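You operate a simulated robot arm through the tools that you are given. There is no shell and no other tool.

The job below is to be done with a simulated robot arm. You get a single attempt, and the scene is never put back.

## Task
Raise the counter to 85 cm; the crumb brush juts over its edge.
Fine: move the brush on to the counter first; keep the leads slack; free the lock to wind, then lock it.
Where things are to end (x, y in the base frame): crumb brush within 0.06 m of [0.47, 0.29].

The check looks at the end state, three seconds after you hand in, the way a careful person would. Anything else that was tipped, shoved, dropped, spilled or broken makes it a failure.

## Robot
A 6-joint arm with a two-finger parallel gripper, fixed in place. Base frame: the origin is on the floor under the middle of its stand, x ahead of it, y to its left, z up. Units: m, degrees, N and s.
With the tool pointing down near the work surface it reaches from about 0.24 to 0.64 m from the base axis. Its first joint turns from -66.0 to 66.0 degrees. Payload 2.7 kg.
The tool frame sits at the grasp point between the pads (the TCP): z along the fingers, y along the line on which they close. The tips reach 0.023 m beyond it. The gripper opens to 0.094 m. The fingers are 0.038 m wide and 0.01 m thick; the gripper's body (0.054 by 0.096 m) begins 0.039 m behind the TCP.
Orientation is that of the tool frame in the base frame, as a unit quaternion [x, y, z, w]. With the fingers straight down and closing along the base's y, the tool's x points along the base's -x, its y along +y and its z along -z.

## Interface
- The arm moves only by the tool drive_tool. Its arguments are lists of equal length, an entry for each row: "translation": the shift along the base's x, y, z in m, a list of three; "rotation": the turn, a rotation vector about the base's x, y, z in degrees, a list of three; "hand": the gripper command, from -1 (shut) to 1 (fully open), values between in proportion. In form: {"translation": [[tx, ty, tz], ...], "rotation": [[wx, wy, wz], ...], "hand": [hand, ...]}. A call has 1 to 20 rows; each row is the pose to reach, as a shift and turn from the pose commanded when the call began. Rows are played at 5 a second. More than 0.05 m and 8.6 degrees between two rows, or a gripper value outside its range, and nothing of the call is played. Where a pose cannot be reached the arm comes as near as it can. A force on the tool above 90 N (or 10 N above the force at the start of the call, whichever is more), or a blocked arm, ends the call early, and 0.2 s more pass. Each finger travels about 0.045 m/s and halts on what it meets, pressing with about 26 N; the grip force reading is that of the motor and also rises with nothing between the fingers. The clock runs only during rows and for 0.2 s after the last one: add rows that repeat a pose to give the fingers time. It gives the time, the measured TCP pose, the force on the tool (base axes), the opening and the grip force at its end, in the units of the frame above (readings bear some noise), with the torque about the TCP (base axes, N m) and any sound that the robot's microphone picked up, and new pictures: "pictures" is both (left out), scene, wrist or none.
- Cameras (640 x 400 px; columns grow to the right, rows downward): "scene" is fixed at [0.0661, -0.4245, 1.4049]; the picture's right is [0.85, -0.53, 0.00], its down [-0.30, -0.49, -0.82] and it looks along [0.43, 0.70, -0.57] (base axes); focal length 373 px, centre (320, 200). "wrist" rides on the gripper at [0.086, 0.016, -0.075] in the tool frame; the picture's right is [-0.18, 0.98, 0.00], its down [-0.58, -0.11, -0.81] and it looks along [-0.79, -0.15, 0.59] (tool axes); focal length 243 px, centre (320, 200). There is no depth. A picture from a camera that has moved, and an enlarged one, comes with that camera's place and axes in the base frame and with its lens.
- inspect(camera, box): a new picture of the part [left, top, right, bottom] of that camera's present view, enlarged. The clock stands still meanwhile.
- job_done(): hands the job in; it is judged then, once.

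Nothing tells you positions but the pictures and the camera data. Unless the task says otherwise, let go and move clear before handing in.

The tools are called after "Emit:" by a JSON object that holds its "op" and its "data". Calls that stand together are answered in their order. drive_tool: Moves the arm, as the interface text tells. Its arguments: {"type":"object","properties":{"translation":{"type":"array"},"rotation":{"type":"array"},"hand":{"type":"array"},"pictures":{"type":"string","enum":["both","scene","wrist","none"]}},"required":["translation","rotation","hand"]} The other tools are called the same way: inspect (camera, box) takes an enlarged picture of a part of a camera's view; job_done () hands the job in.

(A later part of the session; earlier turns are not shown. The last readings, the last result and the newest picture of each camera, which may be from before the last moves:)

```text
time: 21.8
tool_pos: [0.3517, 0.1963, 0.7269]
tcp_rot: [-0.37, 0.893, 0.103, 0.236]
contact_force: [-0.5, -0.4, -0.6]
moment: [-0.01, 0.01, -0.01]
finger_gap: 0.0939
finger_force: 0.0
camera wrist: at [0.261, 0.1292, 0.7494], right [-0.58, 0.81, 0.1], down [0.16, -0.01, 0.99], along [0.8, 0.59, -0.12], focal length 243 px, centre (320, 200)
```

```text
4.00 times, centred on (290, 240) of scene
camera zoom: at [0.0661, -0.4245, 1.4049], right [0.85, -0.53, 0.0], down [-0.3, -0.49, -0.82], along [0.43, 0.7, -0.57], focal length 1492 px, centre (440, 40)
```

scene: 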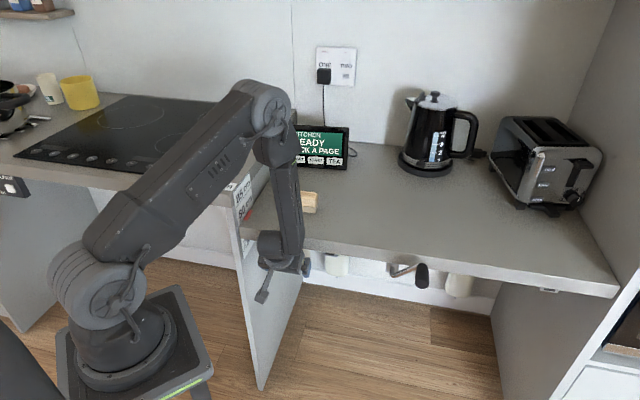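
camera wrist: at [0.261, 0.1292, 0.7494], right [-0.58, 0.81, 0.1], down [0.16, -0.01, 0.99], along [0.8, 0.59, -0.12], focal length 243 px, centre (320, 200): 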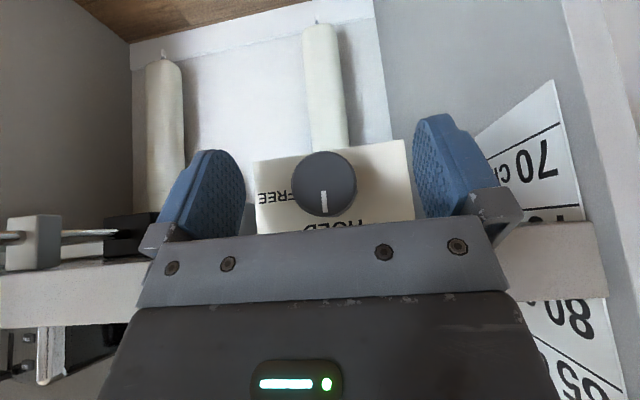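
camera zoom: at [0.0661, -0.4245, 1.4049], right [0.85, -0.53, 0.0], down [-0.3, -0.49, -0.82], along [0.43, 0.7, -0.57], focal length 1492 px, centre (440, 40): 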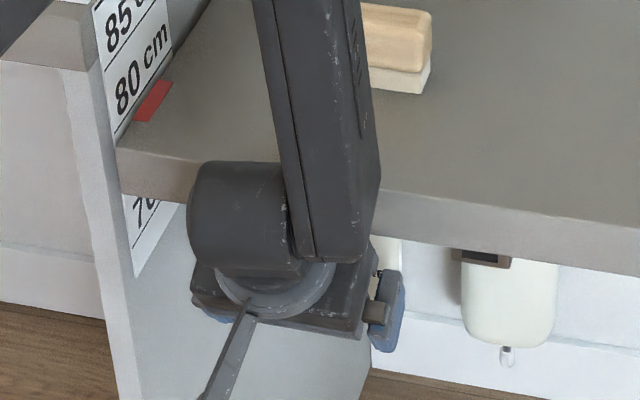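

The knob is centred between the open fingers. I'll adjust by 2–3 mm and close on it.

Emit:
{"op": "drive_tool", "data": {"translation": [[0.001, 0.0035, 0], [0.001, 0.0035, 0], [0.001, 0.0035, 0], [0.001, 0.0035, 0], [0.001, 0.0035, 0], [0.001, 0.0035, 0], [0.001, 0.0035, 0]], "rotation": [[0, 0, 0], [0, 0, 0], [0, 0, 0], [0, 0, 0], [0, 0, 0], [0, 0, 0], [0, 0, 0]], "hand": [1, 0.6, 0.2, -0.2, -0.6, -1, -1]}}

```text
time: 23.4
tool_pos: [0.3538, 0.1988, 0.7258]
tcp_rot: [-0.368, 0.894, 0.102, 0.236]
contact_force: [18.6, -21.6, -9.2]
moment: [-0.01, 0.01, -0.42]
finger_gap: 0.0355
finger_force: 45.1
camera wrist: at [0.263, 0.1314, 0.7491], right [-0.58, 0.81, 0.1], down [0.16, -0.01, 0.99], along [0.8, 0.59, -0.12], focal length 243 px, centre (320, 200)
```

scene: 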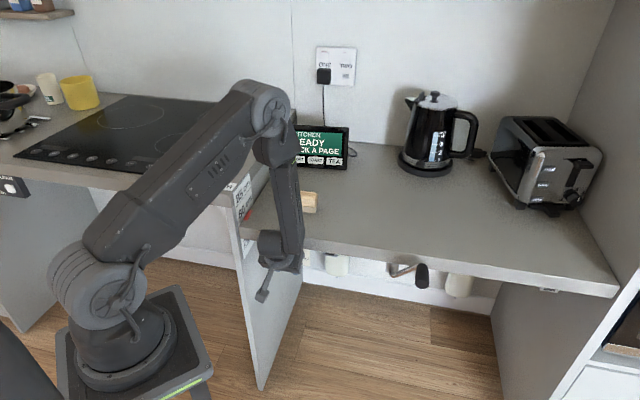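
wrist: 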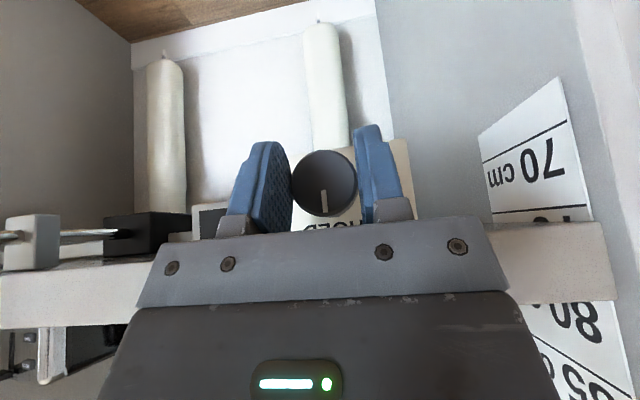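

The fingers hold the knob but one presses harder by about 28 N. I'll shift the tool a couple of millimetres along the front to balance the grip before turning.

Emit:
{"op": "drive_tool", "data": {"translation": [[0.001, -0.001, 0.0005], [0.0015, -0.0015, 0.001]], "rotation": [[0, 0, 0], [0, 0, 0]], "hand": [-1, -1], "pictures": "none"}}

```text
time: 24.0
tool_pos: [0.3536, 0.1986, 0.7274]
tcp_rot: [-0.37, 0.893, 0.103, 0.236]
contact_force: [27.1, -7.0, -36.6]
moment: [-0.21, 0.4, -0.72]
finger_gap: 0.0357
finger_force: 44.6
```

Vertical force rose with that nudge, so I'll undo the height change and let it settle to read steady forces.

Emit:
{"op": "drive_tool", "data": {"translation": [[0, 0, -0.0013], [0, 0, -0.0013], [0, 0, -0.0013]], "rotation": [[0, 0, 0], [0, 0, 0], [0, 0, 0]], "hand": [-1, -1, -1], "pictures": "wrist"}}

```text
time: 24.8
tool_pos: [0.3544, 0.1986, 0.727]
tcp_rot: [-0.369, 0.893, 0.102, 0.238]
contact_force: [19.0, -13.7, -13.5]
moment: [-0.71, 0.94, -0.89]
finger_gap: 0.0356
finger_force: 45.5
camera wrist: at [0.2631, 0.131, 0.7492], right [-0.58, 0.81, 0.1], down [0.15, -0.01, 0.99], along [0.8, 0.59, -0.12], focal length 243 px, centre (320, 200)
```

wrist: 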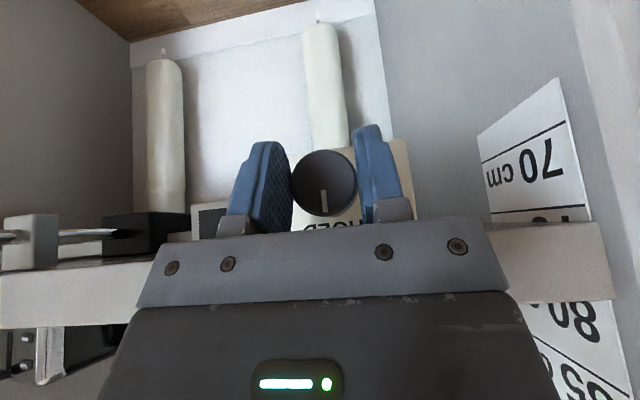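

Emit:
{"op": "drive_tool", "data": {"translation": [[0.0015, -0.0015, -0.0005], [0.0015, -0.0015, -0.0005]], "rotation": [[0, 0, 0], [0, 0, 0]], "hand": [-1, -1], "pictures": "none"}}

```text
time: 25.4
tool_pos: [0.3538, 0.1977, 0.7278]
tcp_rot: [-0.372, 0.891, 0.102, 0.238]
contact_force: [1.0, 7.5, -1.8]
moment: [-0.22, 0.52, -0.73]
finger_gap: 0.0356
finger_force: 44.9
```

The grip is balanced now. I'll turn the knob clockwise about its axis (toward FREE) by 30° first and check forces.

Emit:
{"op": "drive_tool", "data": {"translation": [[0, 0, 0], [0, 0, 0], [0, 0, 0], [0, 0, 0]], "rotation": [[5.3, 5.3, 0], [10.6, 10.6, 0], [15.9, 15.9, 0], [21.2, 21.2, 0]], "hand": [-1, -1, -1, -1]}}

```text
time: 26.4
tool_pos: [0.3543, 0.1977, 0.7262]
tcp_rot: [-0.295, 0.887, 0.328, 0.135]
contact_force: [-1.7, 3.3, 1.1]
moment: [0.47, -0.5, -0.09]
finger_gap: 0.0355
finger_force: 45.2
camera wrist: at [0.2726, 0.1209, 0.7533], right [-0.46, 0.68, 0.57], down [0.49, -0.35, 0.8], along [0.74, 0.65, -0.17], focal length 243 px, centre (320, 200)
```

scene: 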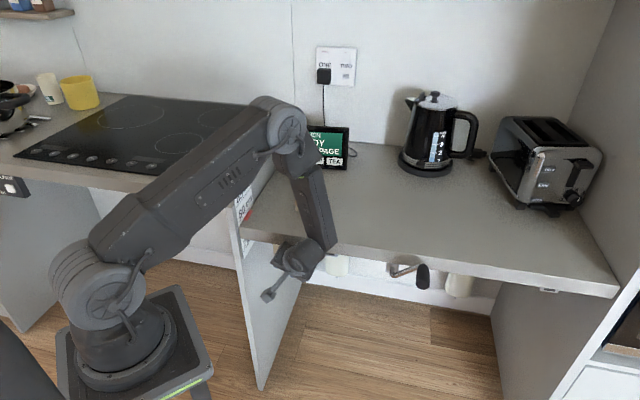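
wrist: 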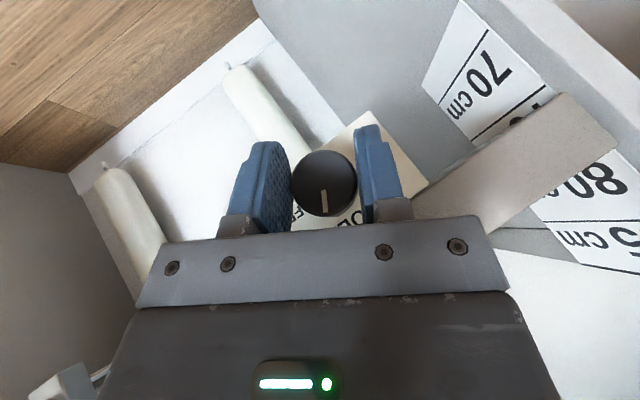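

The knob turned 30° with the grip and the forces are low. I'll continue 30° more and check.

Emit:
{"op": "drive_tool", "data": {"translation": [[0, 0, 0], [0, 0, 0], [0, 0, 0], [0, 0, 0]], "rotation": [[5.3, 5.3, 0], [10.6, 10.6, 0], [15.9, 15.9, 0], [21.2, 21.2, 0]], "hand": [-1, -1, -1, -1]}}

```text
time: 27.4
tool_pos: [0.3556, 0.196, 0.7256]
tcp_rot: [-0.202, 0.823, 0.531, 0.023]
contact_force: [14.2, 4.2, -13.9]
moment: [-0.06, -0.01, 0.71]
finger_gap: 0.0357
finger_force: 44.8
camera wrist: at [0.2826, 0.1108, 0.7507], right [-0.18, 0.41, 0.9], down [0.71, -0.57, 0.4], along [0.68, 0.71, -0.19], focal length 243 px, centre (320, 200)
```

scene: 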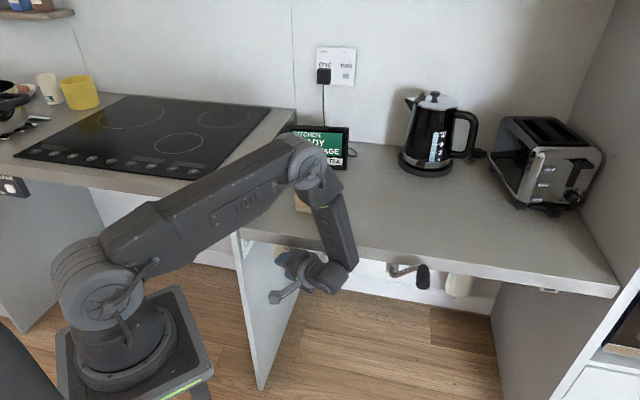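
wrist: 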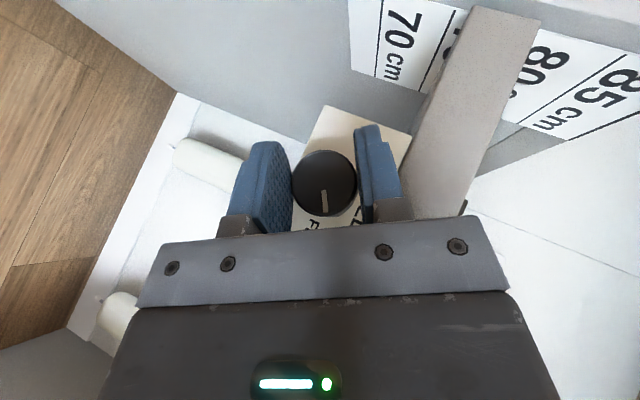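

60° done. I'll do the last 30° and then check the pointer.

Emit:
{"op": "drive_tool", "data": {"translation": [[0, 0, 0], [0, 0, 0], [0, 0, 0], [0, 0, 0]], "rotation": [[5.3, 5.3, 0], [10.6, 10.6, 0], [15.9, 15.9, 0], [21.2, 21.2, 0]], "hand": [-1, -1, -1, -1]}}

```text
time: 28.4
tool_pos: [0.3551, 0.1969, 0.7233]
tcp_rot: [-0.091, 0.703, 0.699, -0.09]
contact_force: [21.7, -2.0, -22.2]
moment: [0.18, -0.22, 0.43]
finger_gap: 0.0356
finger_force: 45.1
camera wrist: at [0.2901, 0.103, 0.7415], right [0.18, 0.05, 0.98], down [0.77, -0.63, -0.1], along [0.62, 0.77, -0.15], focal length 243 px, centre (320, 200)
```

scene: 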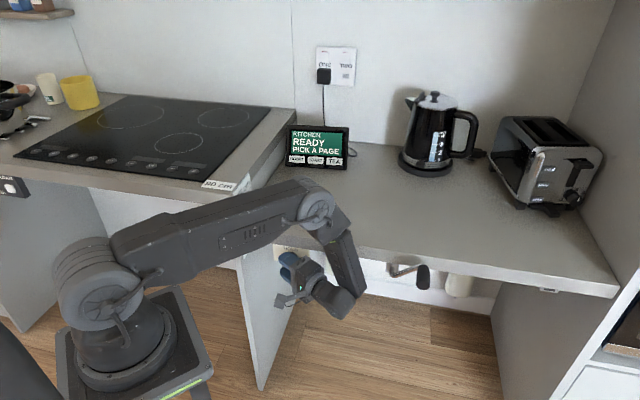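
wrist: 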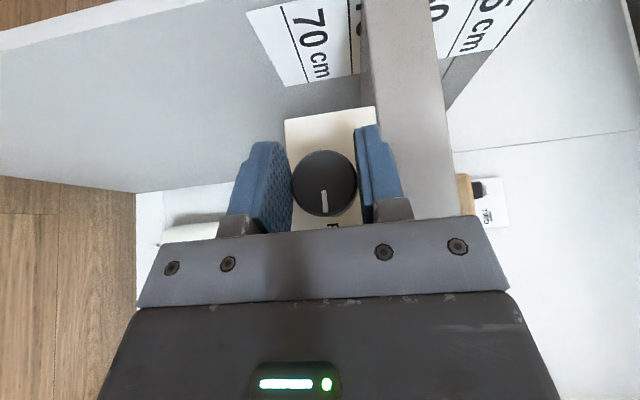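

The pointer now faces right, at FREE. I'll open just a little (the counter underside is close above) and back straight out.

Emit:
{"op": "drive_tool", "data": {"translation": [[0, 0, 0], [0, 0, 0], [0, 0, 0], [-0.008, -0.008, 0], [-0.018, -0.018, 0], [-0.03, -0.03, 0], [-0.04, -0.04, 0]], "rotation": [[0, 0, 0], [0, 0, 0], [0, 0, 0], [0, 0, 0], [0, 0, 0], [0, 0, 0], [0, 0, 0]], "hand": [-0.1, -0.05, -0.05, -0.05, -0.05, -0.05, -0.05]}}

Emit:
{"op": "inspect", "data": {"camera": "wrist", "box": [220, 60, 420, 240]}}

```text
time: 30.0
tool_pos: [0.3137, 0.1546, 0.7272]
tcp_rot: [-0.093, 0.701, 0.701, -0.092]
contact_force: [0.4, 0.2, 0.4]
moment: [0.03, -0.01, -0.01]
finger_gap: 0.0442
finger_force: 0.2
camera wrist: at [0.2495, 0.062, 0.743], right [0.18, 0.05, 0.98], down [0.77, -0.63, -0.11], along [0.61, 0.78, -0.15], focal length 243 px, centre (320, 200)
```

scene: 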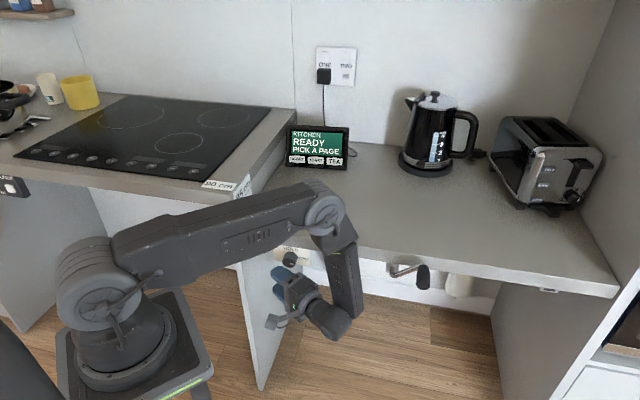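
wrist: 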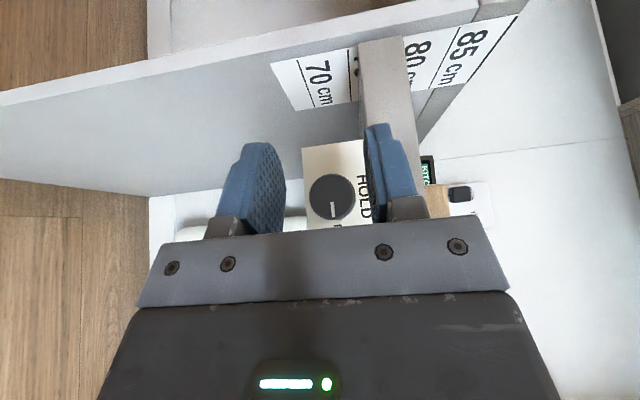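

```text
2.22 times, centred on (320, 150) of wrist
camera zoom: at [0.2495, 0.062, 0.743], right [0.18, 0.05, 0.98], down [0.77, -0.63, -0.11], along [0.61, 0.78, -0.15], focal length 539 px, centre (320, 311)
```

zoom: 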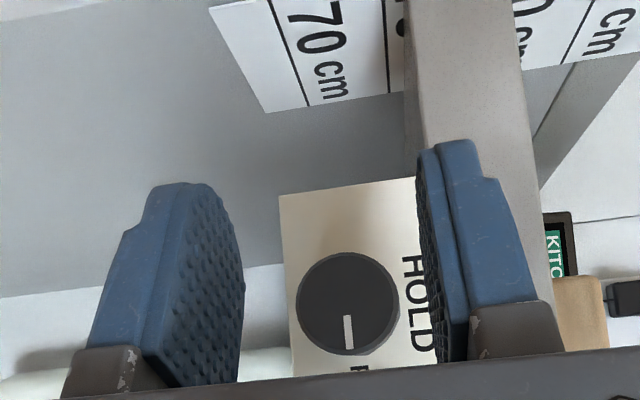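

The lock now reads FREE. I'll undo the roll while rising in front of the counter, then move over to the crank.

Emit:
{"op": "drive_tool", "data": {"translation": [[0, 0, 0.01], [0.005, 0, 0.025], [0.01, 0, 0.04], [0.015, 0, 0.055], [0.02, 0, 0.07], [0.025, 0, 0.085], [0.03, 0, 0.1], [0.035, 0, 0.115], [0.04, 0, 0.13], [0.045, 0, 0.145], [0.05, -0.01, 0.16], [0.06, -0.02, 0.175]], "rotation": [[-5.3, -5.3, 0], [-10.6, -10.6, 0], [-15.9, -15.9, 0], [-21.2, -21.2, 0], [-26.5, -26.5, 0], [-31.8, -31.8, 0], [-37.1, -37.1, 0], [-42.4, -42.4, 0], [-47.7, -47.7, 0], [-53, -53, 0], [-58.3, -58.3, 0], [-63.6, -63.6, 0]], "hand": [0, 0.2, 0.4, 0.6, 0.8, 1, 1, 1, 1, 1, 1, 1]}}

```text
time: 32.6
tool_pos: [0.3731, 0.1366, 0.9005]
tcp_rot: [-0.371, 0.892, 0.098, 0.239]
contact_force: [0.4, 0.0, -0.9]
moment: [0.02, 0.03, -0.02]
finger_gap: 0.0941
finger_force: 0.1
camera wrist: at [0.2825, 0.0688, 0.9241], right [-0.58, 0.81, 0.09], down [0.15, 0.0, 0.99], along [0.8, 0.59, -0.12], focal length 243 px, centre (320, 200)
```

scene: 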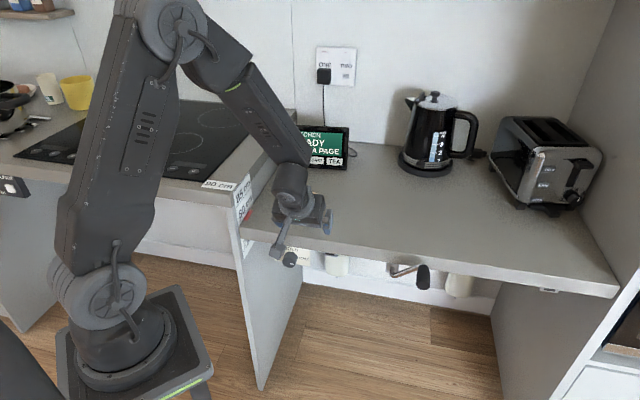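
wrist: 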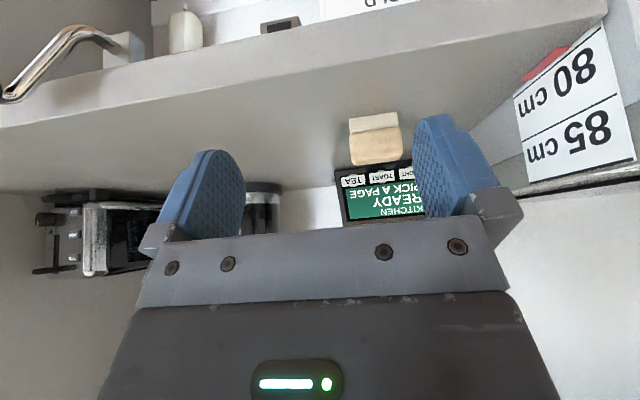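

The tool is back in the pitched-down pose. I'll move right, stand back from the edge, and lower so that the wrist camera faces the crank squarely.

Emit:
{"op": "drive_tool", "data": {"translation": [[0.013, -0.031, 0], [0.026, -0.062, 0], [0.039, -0.093, 0], [0.052, -0.124, 0], [0.065, -0.155, 0], [0.078, -0.186, 0], [0.091, -0.217, 0], [0.105, -0.247, 0], [0.105, -0.247, -0.03], [0.105, -0.247, -0.06], [0.105, -0.247, -0.09], [0.105, -0.247, -0.12]], "rotation": [[0, 0, 0], [0, 0, 0], [0, 0, 0], [0, 0, 0], [0, 0, 0], [0, 0, 0], [0, 0, 0], [0, 0, 0], [0, 0, 0], [0, 0, 0], [0, 0, 0], [0, 0, 0]], "hand": [1, 1, 1, 1, 1, 1, 1, 1, 1, 1, 1, 1]}}

```text
time: 35.2
tool_pos: [0.4789, -0.1077, 0.7812]
tcp_rot: [-0.37, 0.892, 0.099, 0.24]
contact_force: [0.4, -0.5, 1.0]
moment: [0.02, -0.03, 0.01]
finger_gap: 0.0939
finger_force: 0.1
camera wrist: at [0.3879, -0.1756, 0.8031], right [-0.58, 0.81, 0.09], down [0.15, -0.01, 0.99], along [0.8, 0.59, -0.11], focal length 243 px, centre (320, 200)
```

scene: 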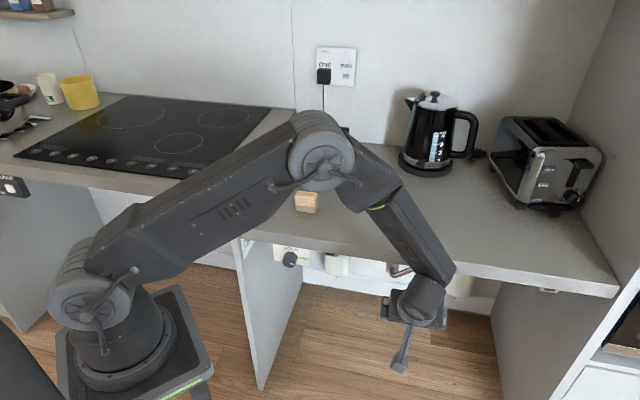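
wrist: 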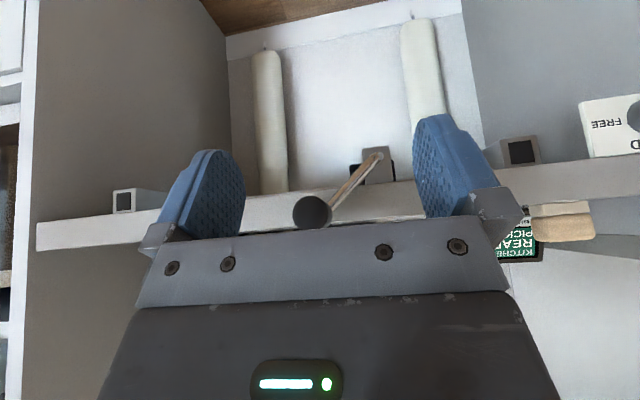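

This is a square-on view of the crank, hub bracket and handle. I'll enlarge it to fit the crank circle.

Emit:
{"op": "inspect", "data": {"camera": "wrist", "box": [260, 130, 420, 230]}}

Emit:
{"op": "inspect", "data": {"camera": "wrist", "box": [480, 80, 640, 260]}}

```text
4.00 times, centred on (340, 180) of wrist
camera zoom: at [0.3879, -0.1756, 0.8031], right [-0.58, 0.81, 0.09], down [0.15, -0.01, 0.99], along [0.8, 0.59, -0.11], focal length 970 px, centre (240, 280)
```

zoom: 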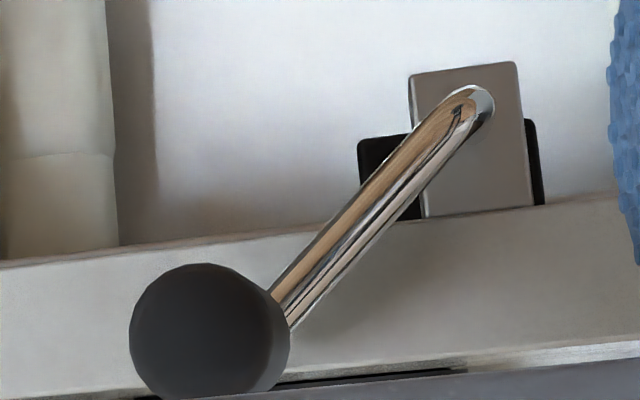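

```text
2.22 times, centred on (560, 170) of wrist
camera zoom: at [0.3879, -0.1756, 0.8031], right [-0.58, 0.81, 0.09], down [0.15, -0.01, 0.99], along [0.8, 0.59, -0.11], focal length 539 px, centre (-213, 267)
```

zoom: 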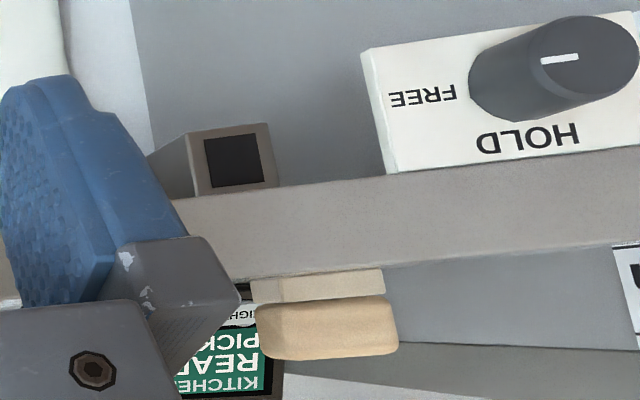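

The crank axis is at e1≈0.370, z≈0.735 and the handle at e1≈0.434, z≈0.791, so the radius is about 8.5 cm. I'll rise, come over the handle along the tool axis with open fingers, and check before gripping.

Emit:
{"op": "drive_tool", "data": {"translation": [[0, 0, 0.03], [0.01, 0.002, 0.06], [0.03, 0.012, 0.079], [0.0521, 0.025, 0.079], [0.0592, 0.0321, 0.0617], [0.0663, 0.0392, 0.0444]], "rotation": [[0, 0, 0], [0, 0, 0], [0, 0, 0], [0, 0, 0], [0, 0, 0], [0, 0, 0]], "hand": [1, 1, 1, 1, 1, 1]}}

```text
time: 36.6
tool_pos: [0.5469, -0.0684, 0.8261]
tcp_rot: [-0.371, 0.892, 0.099, 0.239]
contact_force: [-0.1, -0.6, 0.3]
moment: [0.02, 0.0, -0.02]
finger_gap: 0.0944
finger_force: 0.2
camera wrist: at [0.4554, -0.1367, 0.8478], right [-0.58, 0.81, 0.09], down [0.15, -0.01, 0.99], along [0.8, 0.59, -0.12], focal length 243 px, centre (320, 200)
```

scene: 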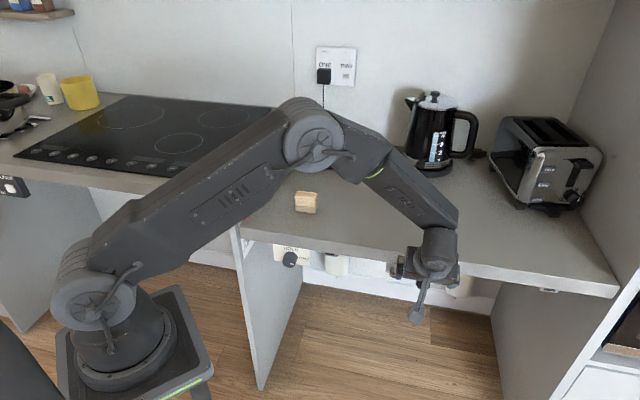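
wrist: 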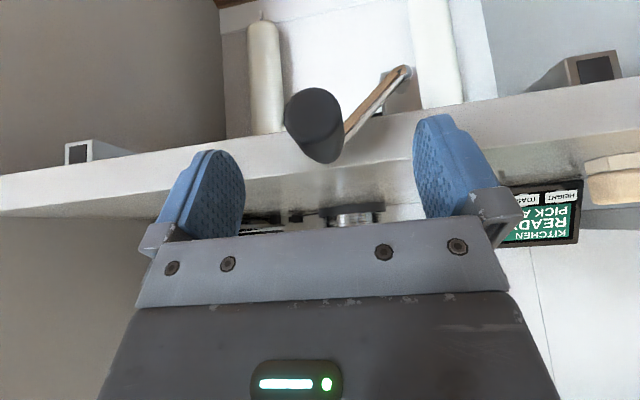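

The handle is centred between the fingers. I'll complete the approach and close.

Emit:
{"op": "drive_tool", "data": {"translation": [[0.0064, 0.0068, -0.018], [0.0128, 0.0136, -0.036], [0.0128, 0.0136, -0.036], [0.0128, 0.0136, -0.036], [0.0128, 0.0136, -0.036], [0.0128, 0.0136, -0.036], [0.0128, 0.0136, -0.036], [0.0128, 0.0136, -0.036]], "rotation": [[0, 0, 0], [0, 0, 0], [0, 0, 0], [0, 0, 0], [0, 0, 0], [0, 0, 0], [0, 0, 0], [0, 0, 0]], "hand": [1, 1, 0.6, 0.2, -0.2, -0.6, -1, -1]}}

```text
time: 38.4
tool_pos: [0.5598, -0.0585, 0.79]
tcp_rot: [-0.37, 0.892, 0.098, 0.24]
contact_force: [2.1, -2.5, 1.9]
moment: [-0.04, 0.05, -0.17]
finger_gap: 0.0296
finger_force: 44.9
camera wrist: at [0.469, -0.1244, 0.8116], right [-0.58, 0.81, 0.09], down [0.15, -0.01, 0.99], along [0.8, 0.59, -0.11], focal length 243 px, centre (320, 200)
```

scene: 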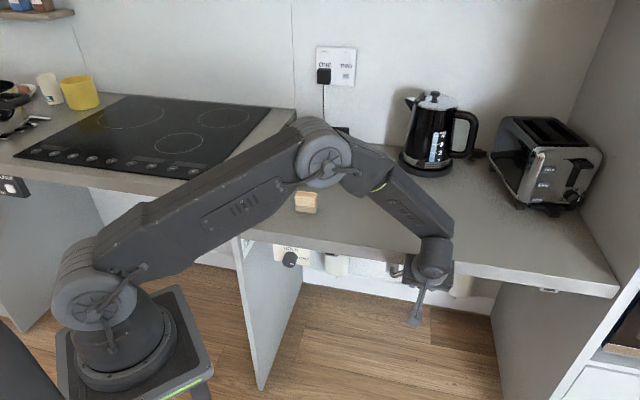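
wrist: 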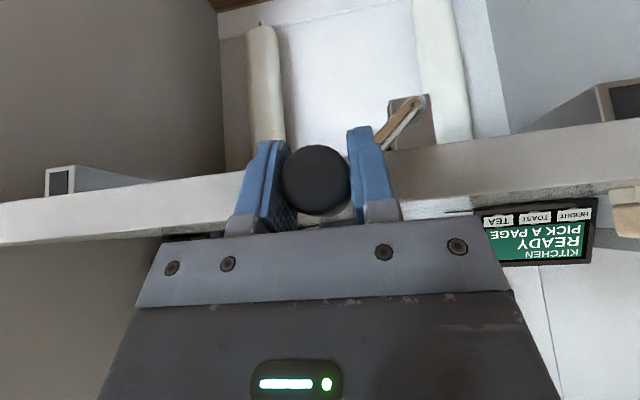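

I have the handle with almost no side load. I'll try a clockwise arc of 30° and watch forces and the counter's direction.

Emit:
{"op": "drive_tool", "data": {"translation": [[0.0034, -0.0034, -0.006], [0.00605, -0.00605, -0.0122], [0.0085, -0.0085, -0.0189], [0.0105, -0.0105, -0.0257], [0.0121, -0.0121, -0.0329], [0.01323, -0.01323, -0.0401]], "rotation": [[0, 0, 0], [0, 0, 0], [0, 0, 0], [0, 0, 0], [0, 0, 0], [0, 0, 0]], "hand": [-1, -1, -1, -1, -1, -1]}}

```text
time: 39.8
tool_pos: [0.5754, -0.0722, 0.7522]
tcp_rot: [-0.369, 0.892, 0.096, 0.243]
contact_force: [28.6, -4.3, 6.6]
moment: [-0.42, 0.47, 0.08]
finger_gap: 0.0291
finger_force: 44.9
camera wrist: at [0.4835, -0.1391, 0.7729], right [-0.58, 0.81, 0.08], down [0.14, 0.0, 0.99], along [0.8, 0.59, -0.11], focal length 243 px, centre (320, 200)
```

scene: 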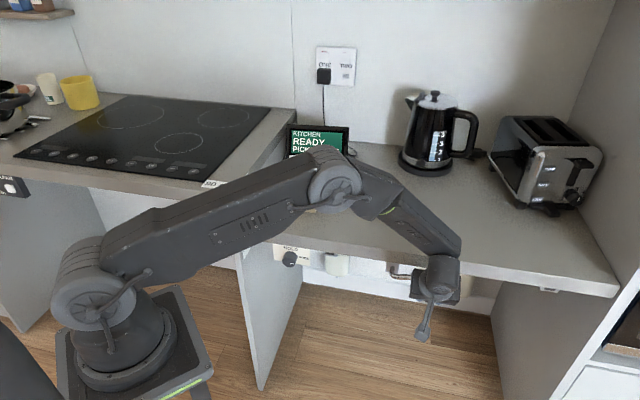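
wrist: 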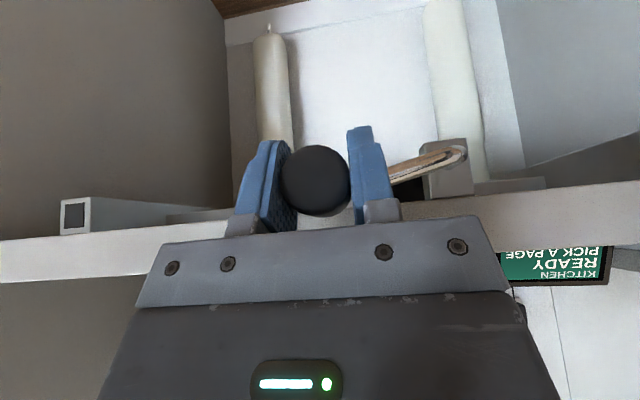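

The crank turned with modest force. I'll check whether the counter moved up or down against the scale.

Emit:
{"op": "inspect", "data": {"camera": "scene", "box": [215, 165, 285, 245]}}

Emit:
{"op": "inspect", "data": {"camera": "wrist", "box": [360, 110, 500, 210]}}

```text
5.00 times, centred on (250, 205) of scene
camera zoom: at [0.0666, -0.4246, 1.4049], right [0.85, -0.53, 0.0], down [-0.3, -0.49, -0.82], along [0.43, 0.7, -0.57], focal length 1865 px, centre (670, 175)
```

zoom: 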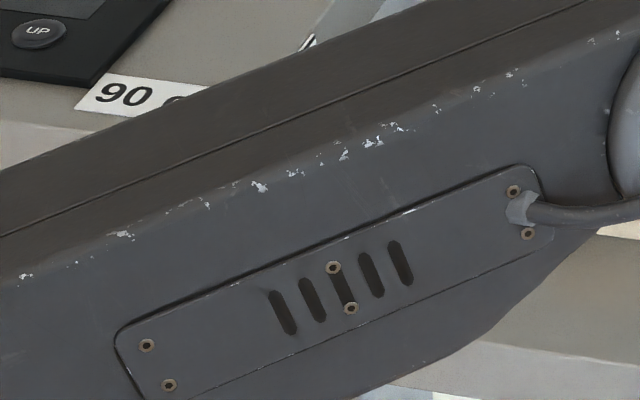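

```text
4.00 times, centred on (430, 160) of wrist
camera zoom: at [0.4835, -0.1391, 0.7729], right [-0.58, 0.81, 0.08], down [0.14, 0.0, 0.99], along [0.8, 0.59, -0.11], focal length 970 px, centre (-120, 360)
```

zoom: 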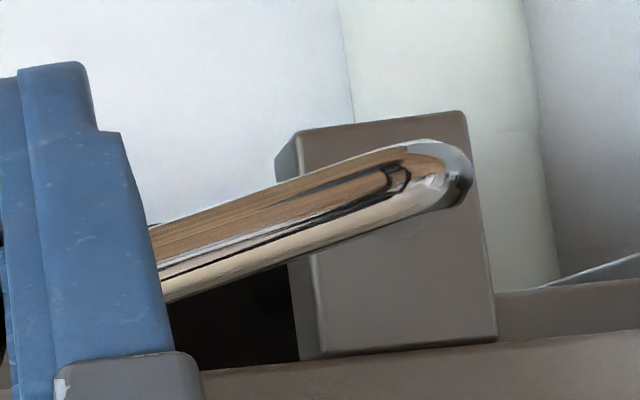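

The scale is hidden behind the arm from here, so I'll keep winding with a refined circle (centre e1≈0.372, z≈0.731, R≈0.088) and check the height at pauses.

Emit:
{"op": "drive_tool", "data": {"translation": [[0.002, -0.002, -0.0036], [0.0029, -0.0029, -0.0189], [0.002, -0.002, -0.0342], [-0.0008, 0.0008, -0.049], [-0.0054, 0.0054, -0.0629], [-0.0117, 0.0117, -0.0755]], "rotation": [[0, 0, 0], [0, 0, 0], [0, 0, 0], [0, 0, 0], [0, 0, 0], [0, 0, 0]], "hand": [-1, -1, -1, -1, -1, -1]}}

```text
time: 41.2
tool_pos: [0.5583, -0.0573, 0.673]
tcp_rot: [-0.37, 0.892, 0.101, 0.238]
contact_force: [10.9, 6.8, -2.6]
moment: [0.26, -0.2, -0.68]
finger_gap: 0.0291
finger_force: 44.8
camera wrist: at [0.4686, -0.1243, 0.695], right [-0.59, 0.81, 0.1], down [0.15, -0.01, 0.99], along [0.8, 0.59, -0.12], focal length 243 px, centre (320, 200)
```

scene: 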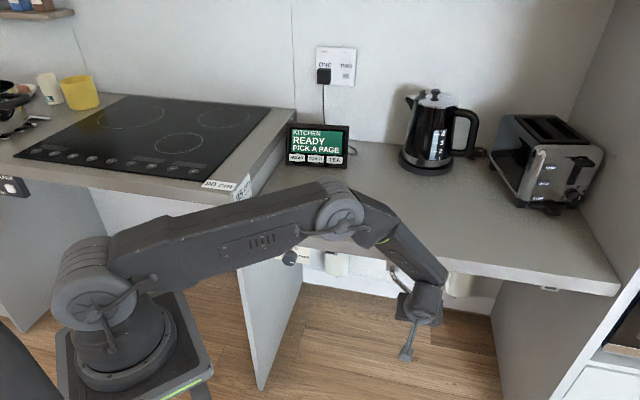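
wrist: 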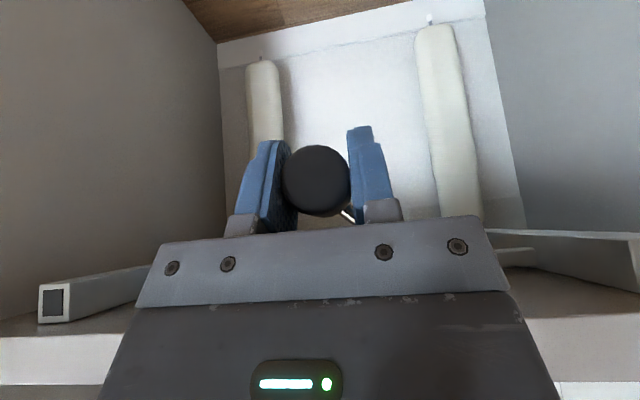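

Forces stay low and the handle follows well. I'll continue through the bottom of the circle.

Emit:
{"op": "drive_tool", "data": {"translation": [[-0.0081, 0.0081, -0.01], [-0.0169, 0.0169, -0.0187], [-0.0266, 0.0266, -0.0252], [-0.037, 0.037, -0.0291], [-0.0477, 0.0477, -0.0304], [-0.0583, 0.0583, -0.0291], [-0.0687, 0.0687, -0.0252], [-0.0784, 0.0784, -0.0187]], "rotation": [[0, 0, 0], [0, 0, 0], [0, 0, 0], [0, 0, 0], [0, 0, 0], [0, 0, 0], [0, 0, 0], [0, 0, 0]], "hand": [-1, -1, -1, -1, -1, -1, -1, -1]}}

Emit:
{"op": "inspect", "data": {"camera": "scene", "box": [460, 90, 640, 310]}}

```text
time: 43.0
tool_pos: [0.4845, 0.0173, 0.6588]
tcp_rot: [-0.37, 0.892, 0.097, 0.242]
contact_force: [8.7, -10.5, 24.8]
moment: [0.61, -0.6, 0.04]
finger_gap: 0.0294
finger_force: 44.5
camera wrist: at [0.393, -0.0492, 0.6797], right [-0.58, 0.81, 0.09], down [0.14, -0.01, 0.99], along [0.8, 0.59, -0.11], focal length 243 px, centre (320, 200)
```

scene: 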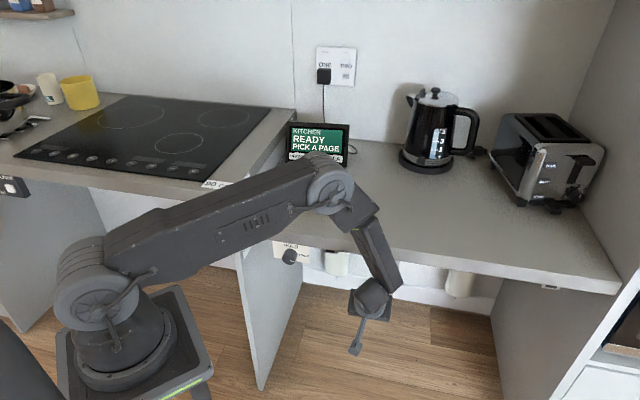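
wrist: 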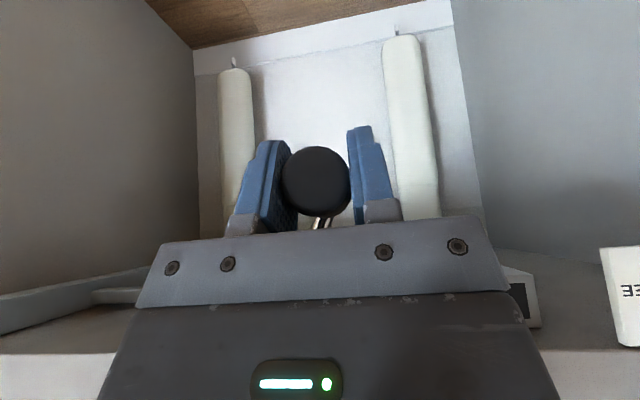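

```text
1.82 times, centred on (550, 200) of scene
camera zoom: at [0.0659, -0.4248, 1.4049], right [0.85, -0.53, 0.0], down [-0.3, -0.49, -0.82], along [0.43, 0.7, -0.57], focal length 678 px, centre (-98, 200)
```

zoom: 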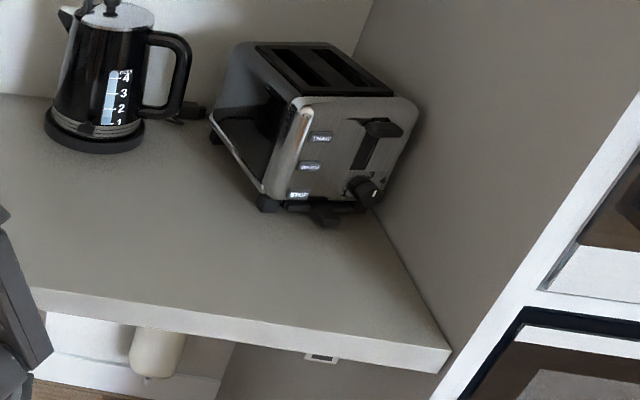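

The right end of the counter has gone up a little, so clockwise raises it, by roughly 1–2 cm per turn. I'll continue up the left side of the circle, allowing for the hub rising.

Emit:
{"op": "drive_tool", "data": {"translation": [[-0.0093, 0.0093, 0.0137], [-0.0169, 0.0169, 0.0249], [-0.0231, 0.0231, 0.0378], [-0.0277, 0.0277, 0.0521], [-0.0305, 0.0305, 0.0672], [-0.0315, 0.0315, 0.0829], [-0.0305, 0.0305, 0.0985]], "rotation": [[0, 0, 0], [0, 0, 0], [0, 0, 0], [0, 0, 0], [0, 0, 0], [0, 0, 0], [0, 0, 0]], "hand": [-1, -1, -1, -1, -1, -1, -1]}}

```text
time: 44.6
tool_pos: [0.449, 0.0521, 0.7539]
tcp_rot: [-0.372, 0.891, 0.102, 0.239]
contact_force: [5.7, 31.1, 0.1]
moment: [-0.34, 0.24, -0.24]
finger_gap: 0.0293
finger_force: 44.8
camera wrist: at [0.3589, -0.0153, 0.7766], right [-0.59, 0.8, 0.1], down [0.15, -0.01, 0.99], along [0.8, 0.59, -0.11], focal length 243 px, centre (320, 200)
```

scene: 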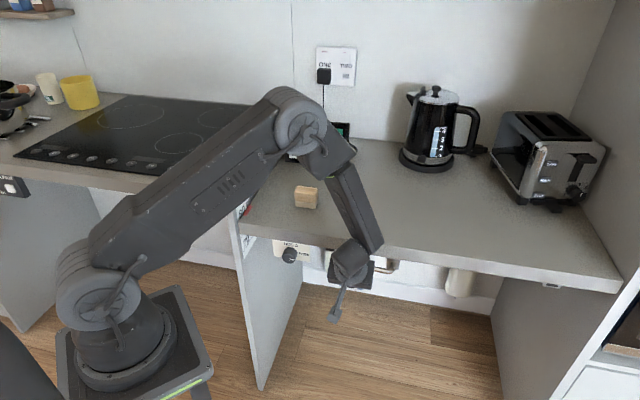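
wrist: 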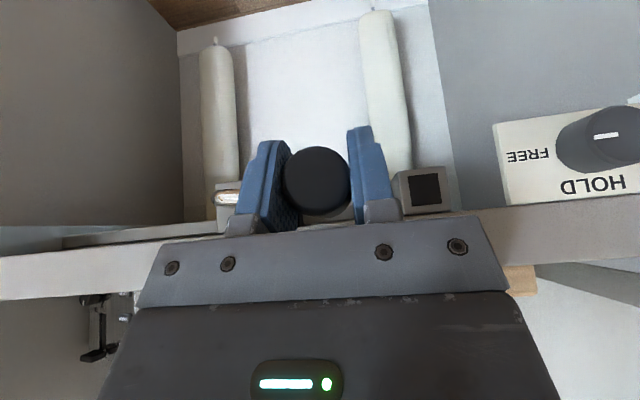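

The handle's path fits a radius of about 9 cm centred at e1≈0.370, rising about 2 cm per turn. I'll carry on over the top with the updated circle.

Emit:
{"op": "drive_tool", "data": {"translation": [[-0.0002, 0.0002, 0.0189], [0.0045, -0.0045, 0.0338], [0.0109, -0.0109, 0.0472], [0.0187, -0.0187, 0.0588], [0.0279, -0.0279, 0.0684], [0.038, -0.038, 0.0756], [0.0488, -0.0488, 0.0802], [0.0599, -0.0599, 0.0821]], "rotation": [[0, 0, 0], [0, 0, 0], [0, 0, 0], [0, 0, 0], [0, 0, 0], [0, 0, 0], [0, 0, 0], [0, 0, 0]], "hand": [-1, -1, -1, -1, -1, -1, -1, -1]}}

```text
time: 46.4
tool_pos: [0.5131, -0.0118, 0.8387]
tcp_rot: [-0.369, 0.892, 0.097, 0.242]
contact_force: [7.2, 6.4, 26.0]
moment: [0.55, -0.53, 0.22]
finger_gap: 0.0293
finger_force: 44.8
camera wrist: at [0.4219, -0.0788, 0.8601], right [-0.58, 0.81, 0.09], down [0.14, 0.0, 0.99], along [0.8, 0.59, -0.11], focal length 243 px, centre (320, 200)
```

scene: 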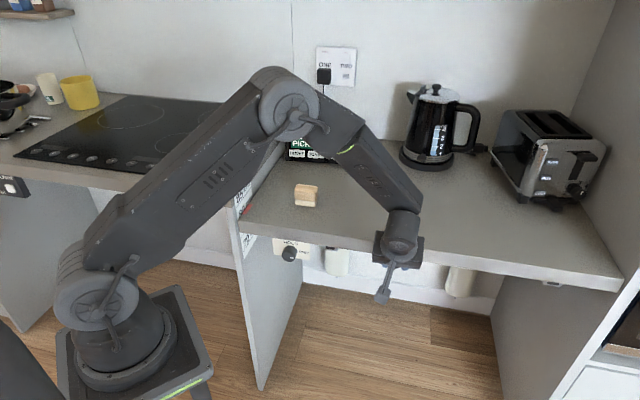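
wrist: 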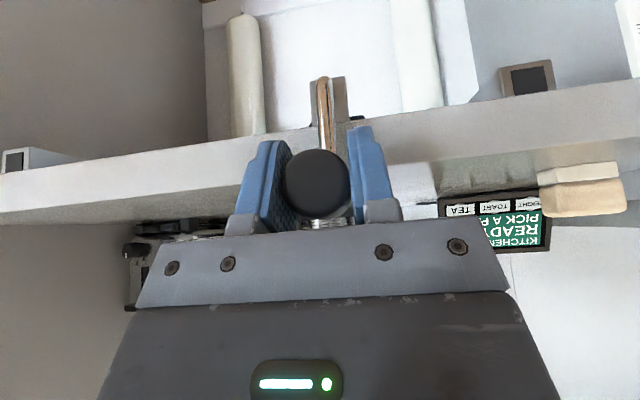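

Emit:
{"op": "inspect", "data": {"camera": "scene", "box": [215, 165, 285, 245]}}

Emit:
{"op": "inspect", "data": {"camera": "scene", "box": [460, 90, 640, 310]}}

```text
5.00 times, centred on (250, 205) of scene
camera zoom: at [0.0658, -0.4244, 1.405], right [0.85, -0.53, 0.0], down [-0.3, -0.49, -0.82], along [0.43, 0.7, -0.57], focal length 1865 px, centre (670, 175)
```

zoom: 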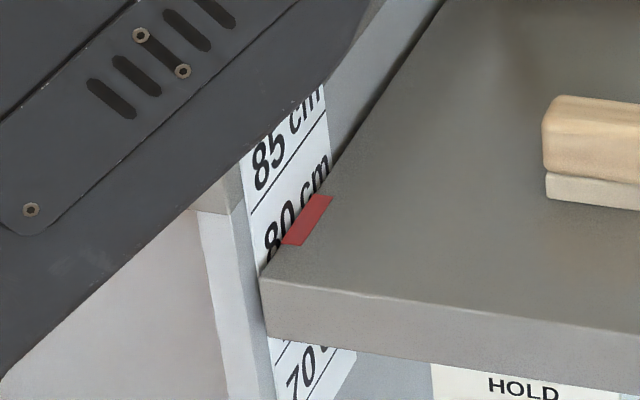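

```text
1.82 times, centred on (550, 200) of scene
camera zoom: at [0.0658, -0.4244, 1.405], right [0.85, -0.53, 0.0], down [-0.3, -0.49, -0.82], along [0.43, 0.7, -0.57], focal length 678 px, centre (-98, 200)
```

zoom: 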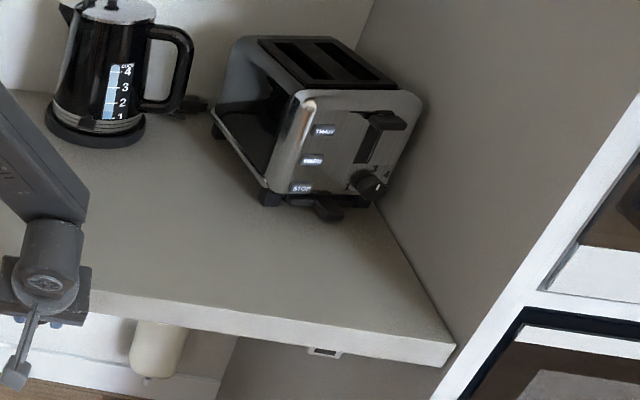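

The counter has risen nearly 2 cm (the red marker is on the 80 label now) after about 310° of winding, so about 2.2 cm per turn. I'll keep winding over the right side.

Emit:
{"op": "drive_tool", "data": {"translation": [[0.0111, -0.0111, 0.0016], [0.0219, -0.0219, -0.0019], [0.032, -0.032, -0.0079], [0.0412, -0.0412, -0.0164], [0.049, -0.049, -0.0269], [0.0554, -0.0554, -0.0392], [0.0601, -0.0601, -0.0529], [0.063, -0.063, -0.0676], [0.064, -0.064, -0.0827]], "rotation": [[0, 0, 0], [0, 0, 0], [0, 0, 0], [0, 0, 0], [0, 0, 0], [0, 0, 0], [0, 0, 0], [0, 0, 0], [0, 0, 0]], "hand": [-1, -1, -1, -1, -1, -1, -1, -1, -1]}}

```text
time: 48.4
tool_pos: [0.5744, -0.0763, 0.7535]
tcp_rot: [-0.37, 0.892, 0.099, 0.24]
contact_force: [22.1, 2.5, -0.1]
moment: [0.37, -0.34, -0.23]
finger_gap: 0.029
finger_force: 44.8
camera wrist: at [0.4847, -0.1417, 0.7746], right [-0.58, 0.81, 0.09], down [0.15, -0.01, 0.99], along [0.8, 0.59, -0.11], focal length 243 px, centre (320, 200)
```

scene: 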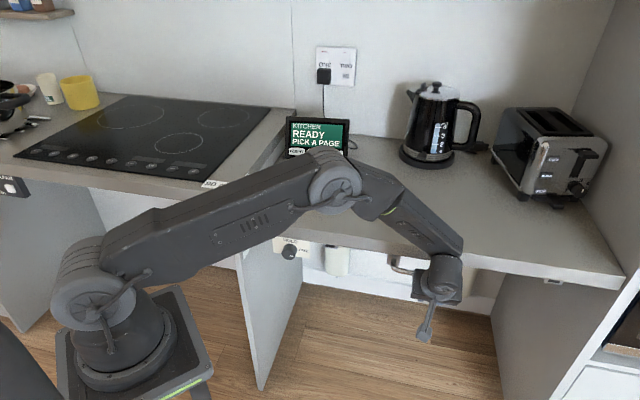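
wrist: 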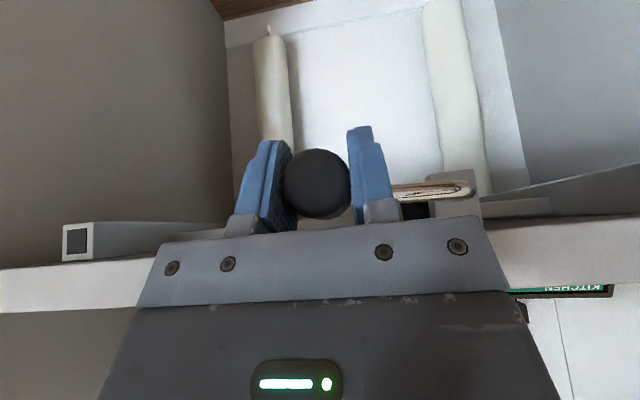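

Emit:
{"op": "drive_tool", "data": {"translation": [[-0.001, 0.001, -0.0151], [-0.0039, 0.0039, -0.0298], [-0.0086, 0.0086, -0.0435], [-0.015, 0.015, -0.0558], [-0.0228, 0.0228, -0.0663], [-0.032, 0.032, -0.0748], [-0.0421, 0.0421, -0.0808], [-0.0529, 0.0529, -0.0843], [-0.064, 0.064, -0.0851]], "rotation": [[0, 0, 0], [0, 0, 0], [0, 0, 0], [0, 0, 0], [0, 0, 0], [0, 0, 0], [0, 0, 0], [0, 0, 0], [0, 0, 0]], "hand": [-1, -1, -1, -1, -1, -1, -1, -1, -1]}}

```text
time: 50.4
tool_pos: [0.5136, -0.0123, 0.6712]
tcp_rot: [-0.369, 0.892, 0.097, 0.242]
contact_force: [-9.1, -9.3, 37.2]
moment: [0.52, -0.48, 0.08]
finger_gap: 0.0297
finger_force: 44.8
camera wrist: at [0.4222, -0.0793, 0.6918], right [-0.58, 0.81, 0.09], down [0.14, 0.0, 0.99], along [0.8, 0.59, -0.11], focal length 243 px, centre (320, 200)
```

scene: 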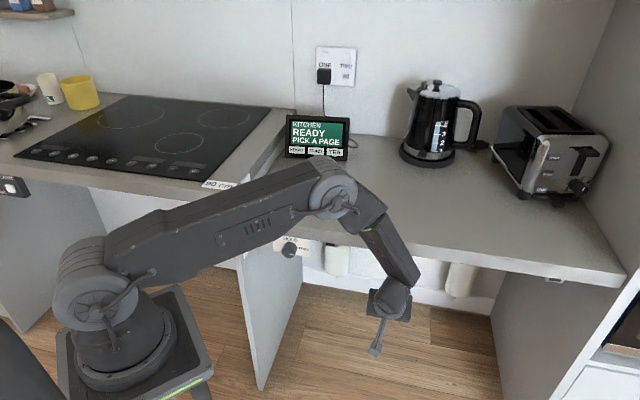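
wrist: 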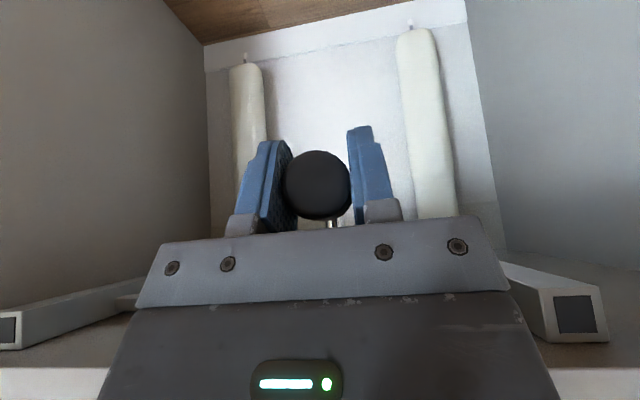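

Emit:
{"op": "inspect", "data": {"camera": "scene", "box": [460, 90, 640, 310]}}

Emit:
{"op": "inspect", "data": {"camera": "wrist", "box": [240, 120, 400, 240]}}

```text
1.82 times, centred on (550, 200) of scene
camera zoom: at [0.0653, -0.4247, 1.4049], right [0.85, -0.53, 0.0], down [-0.3, -0.49, -0.82], along [0.43, 0.7, -0.57], focal length 678 px, centre (-98, 200)
```

zoom: 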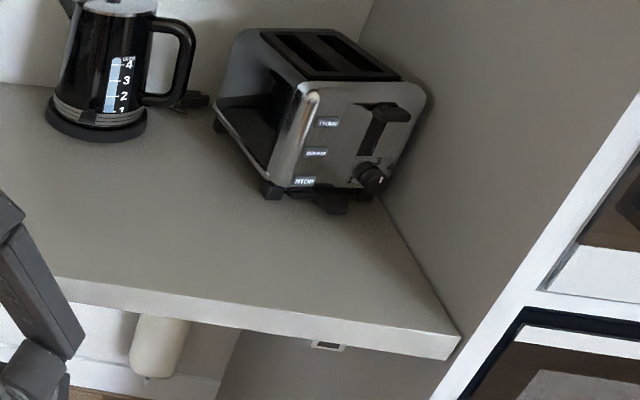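

```text
3.33 times, centred on (320, 180) of wrist
camera zoom: at [0.4222, -0.0793, 0.6918], right [-0.58, 0.81, 0.09], down [0.14, 0.0, 0.99], along [0.8, 0.59, -0.11], focal length 809 px, centre (320, 267)
```

zoom: 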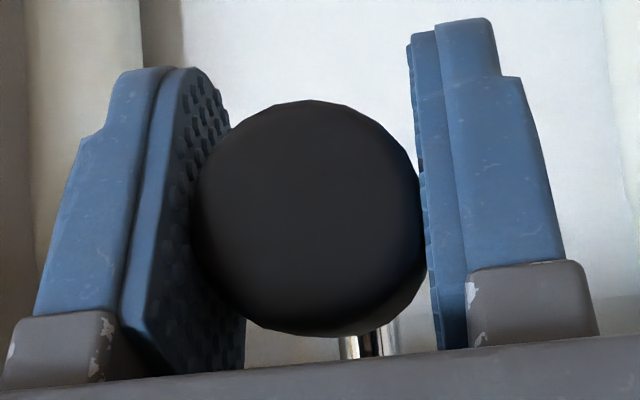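

The right end of the counter is clearly higher now, about 3 cm up overall. I'll continue winding up the left side.

Emit:
{"op": "drive_tool", "data": {"translation": [[-0.011, 0.011, 0.005], [-0.0216, 0.0216, 0.0096], [-0.0316, 0.0316, 0.0168], [-0.0407, 0.0407, 0.0263], [-0.0485, 0.0485, 0.038], [-0.0548, 0.0548, 0.0513], [-0.0595, 0.0595, 0.0661], [-0.0623, 0.0623, 0.0818], [-0.0633, 0.0633, 0.0979]], "rotation": [[0, 0, 0], [0, 0, 0], [0, 0, 0], [0, 0, 0], [0, 0, 0], [0, 0, 0], [0, 0, 0], [0, 0, 0], [0, 0, 0]], "hand": [-1, -1, -1, -1, -1, -1, -1, -1, -1]}}

```text
time: 52.4
tool_pos: [0.4487, 0.0518, 0.768]
tcp_rot: [-0.371, 0.892, 0.1, 0.24]
contact_force: [16.5, 8.5, -1.6]
moment: [0.74, -0.72, -0.2]
finger_gap: 0.0292
finger_force: 44.8
camera wrist: at [0.3575, -0.0148, 0.789], right [-0.58, 0.81, 0.09], down [0.15, -0.01, 0.99], along [0.8, 0.59, -0.11], focal length 243 px, centre (320, 200)
```

scene: 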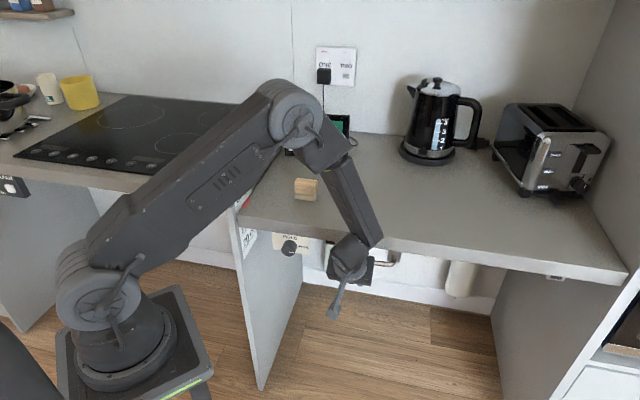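
wrist: 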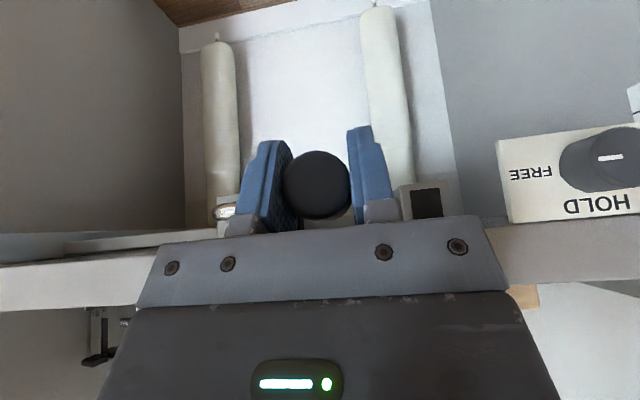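

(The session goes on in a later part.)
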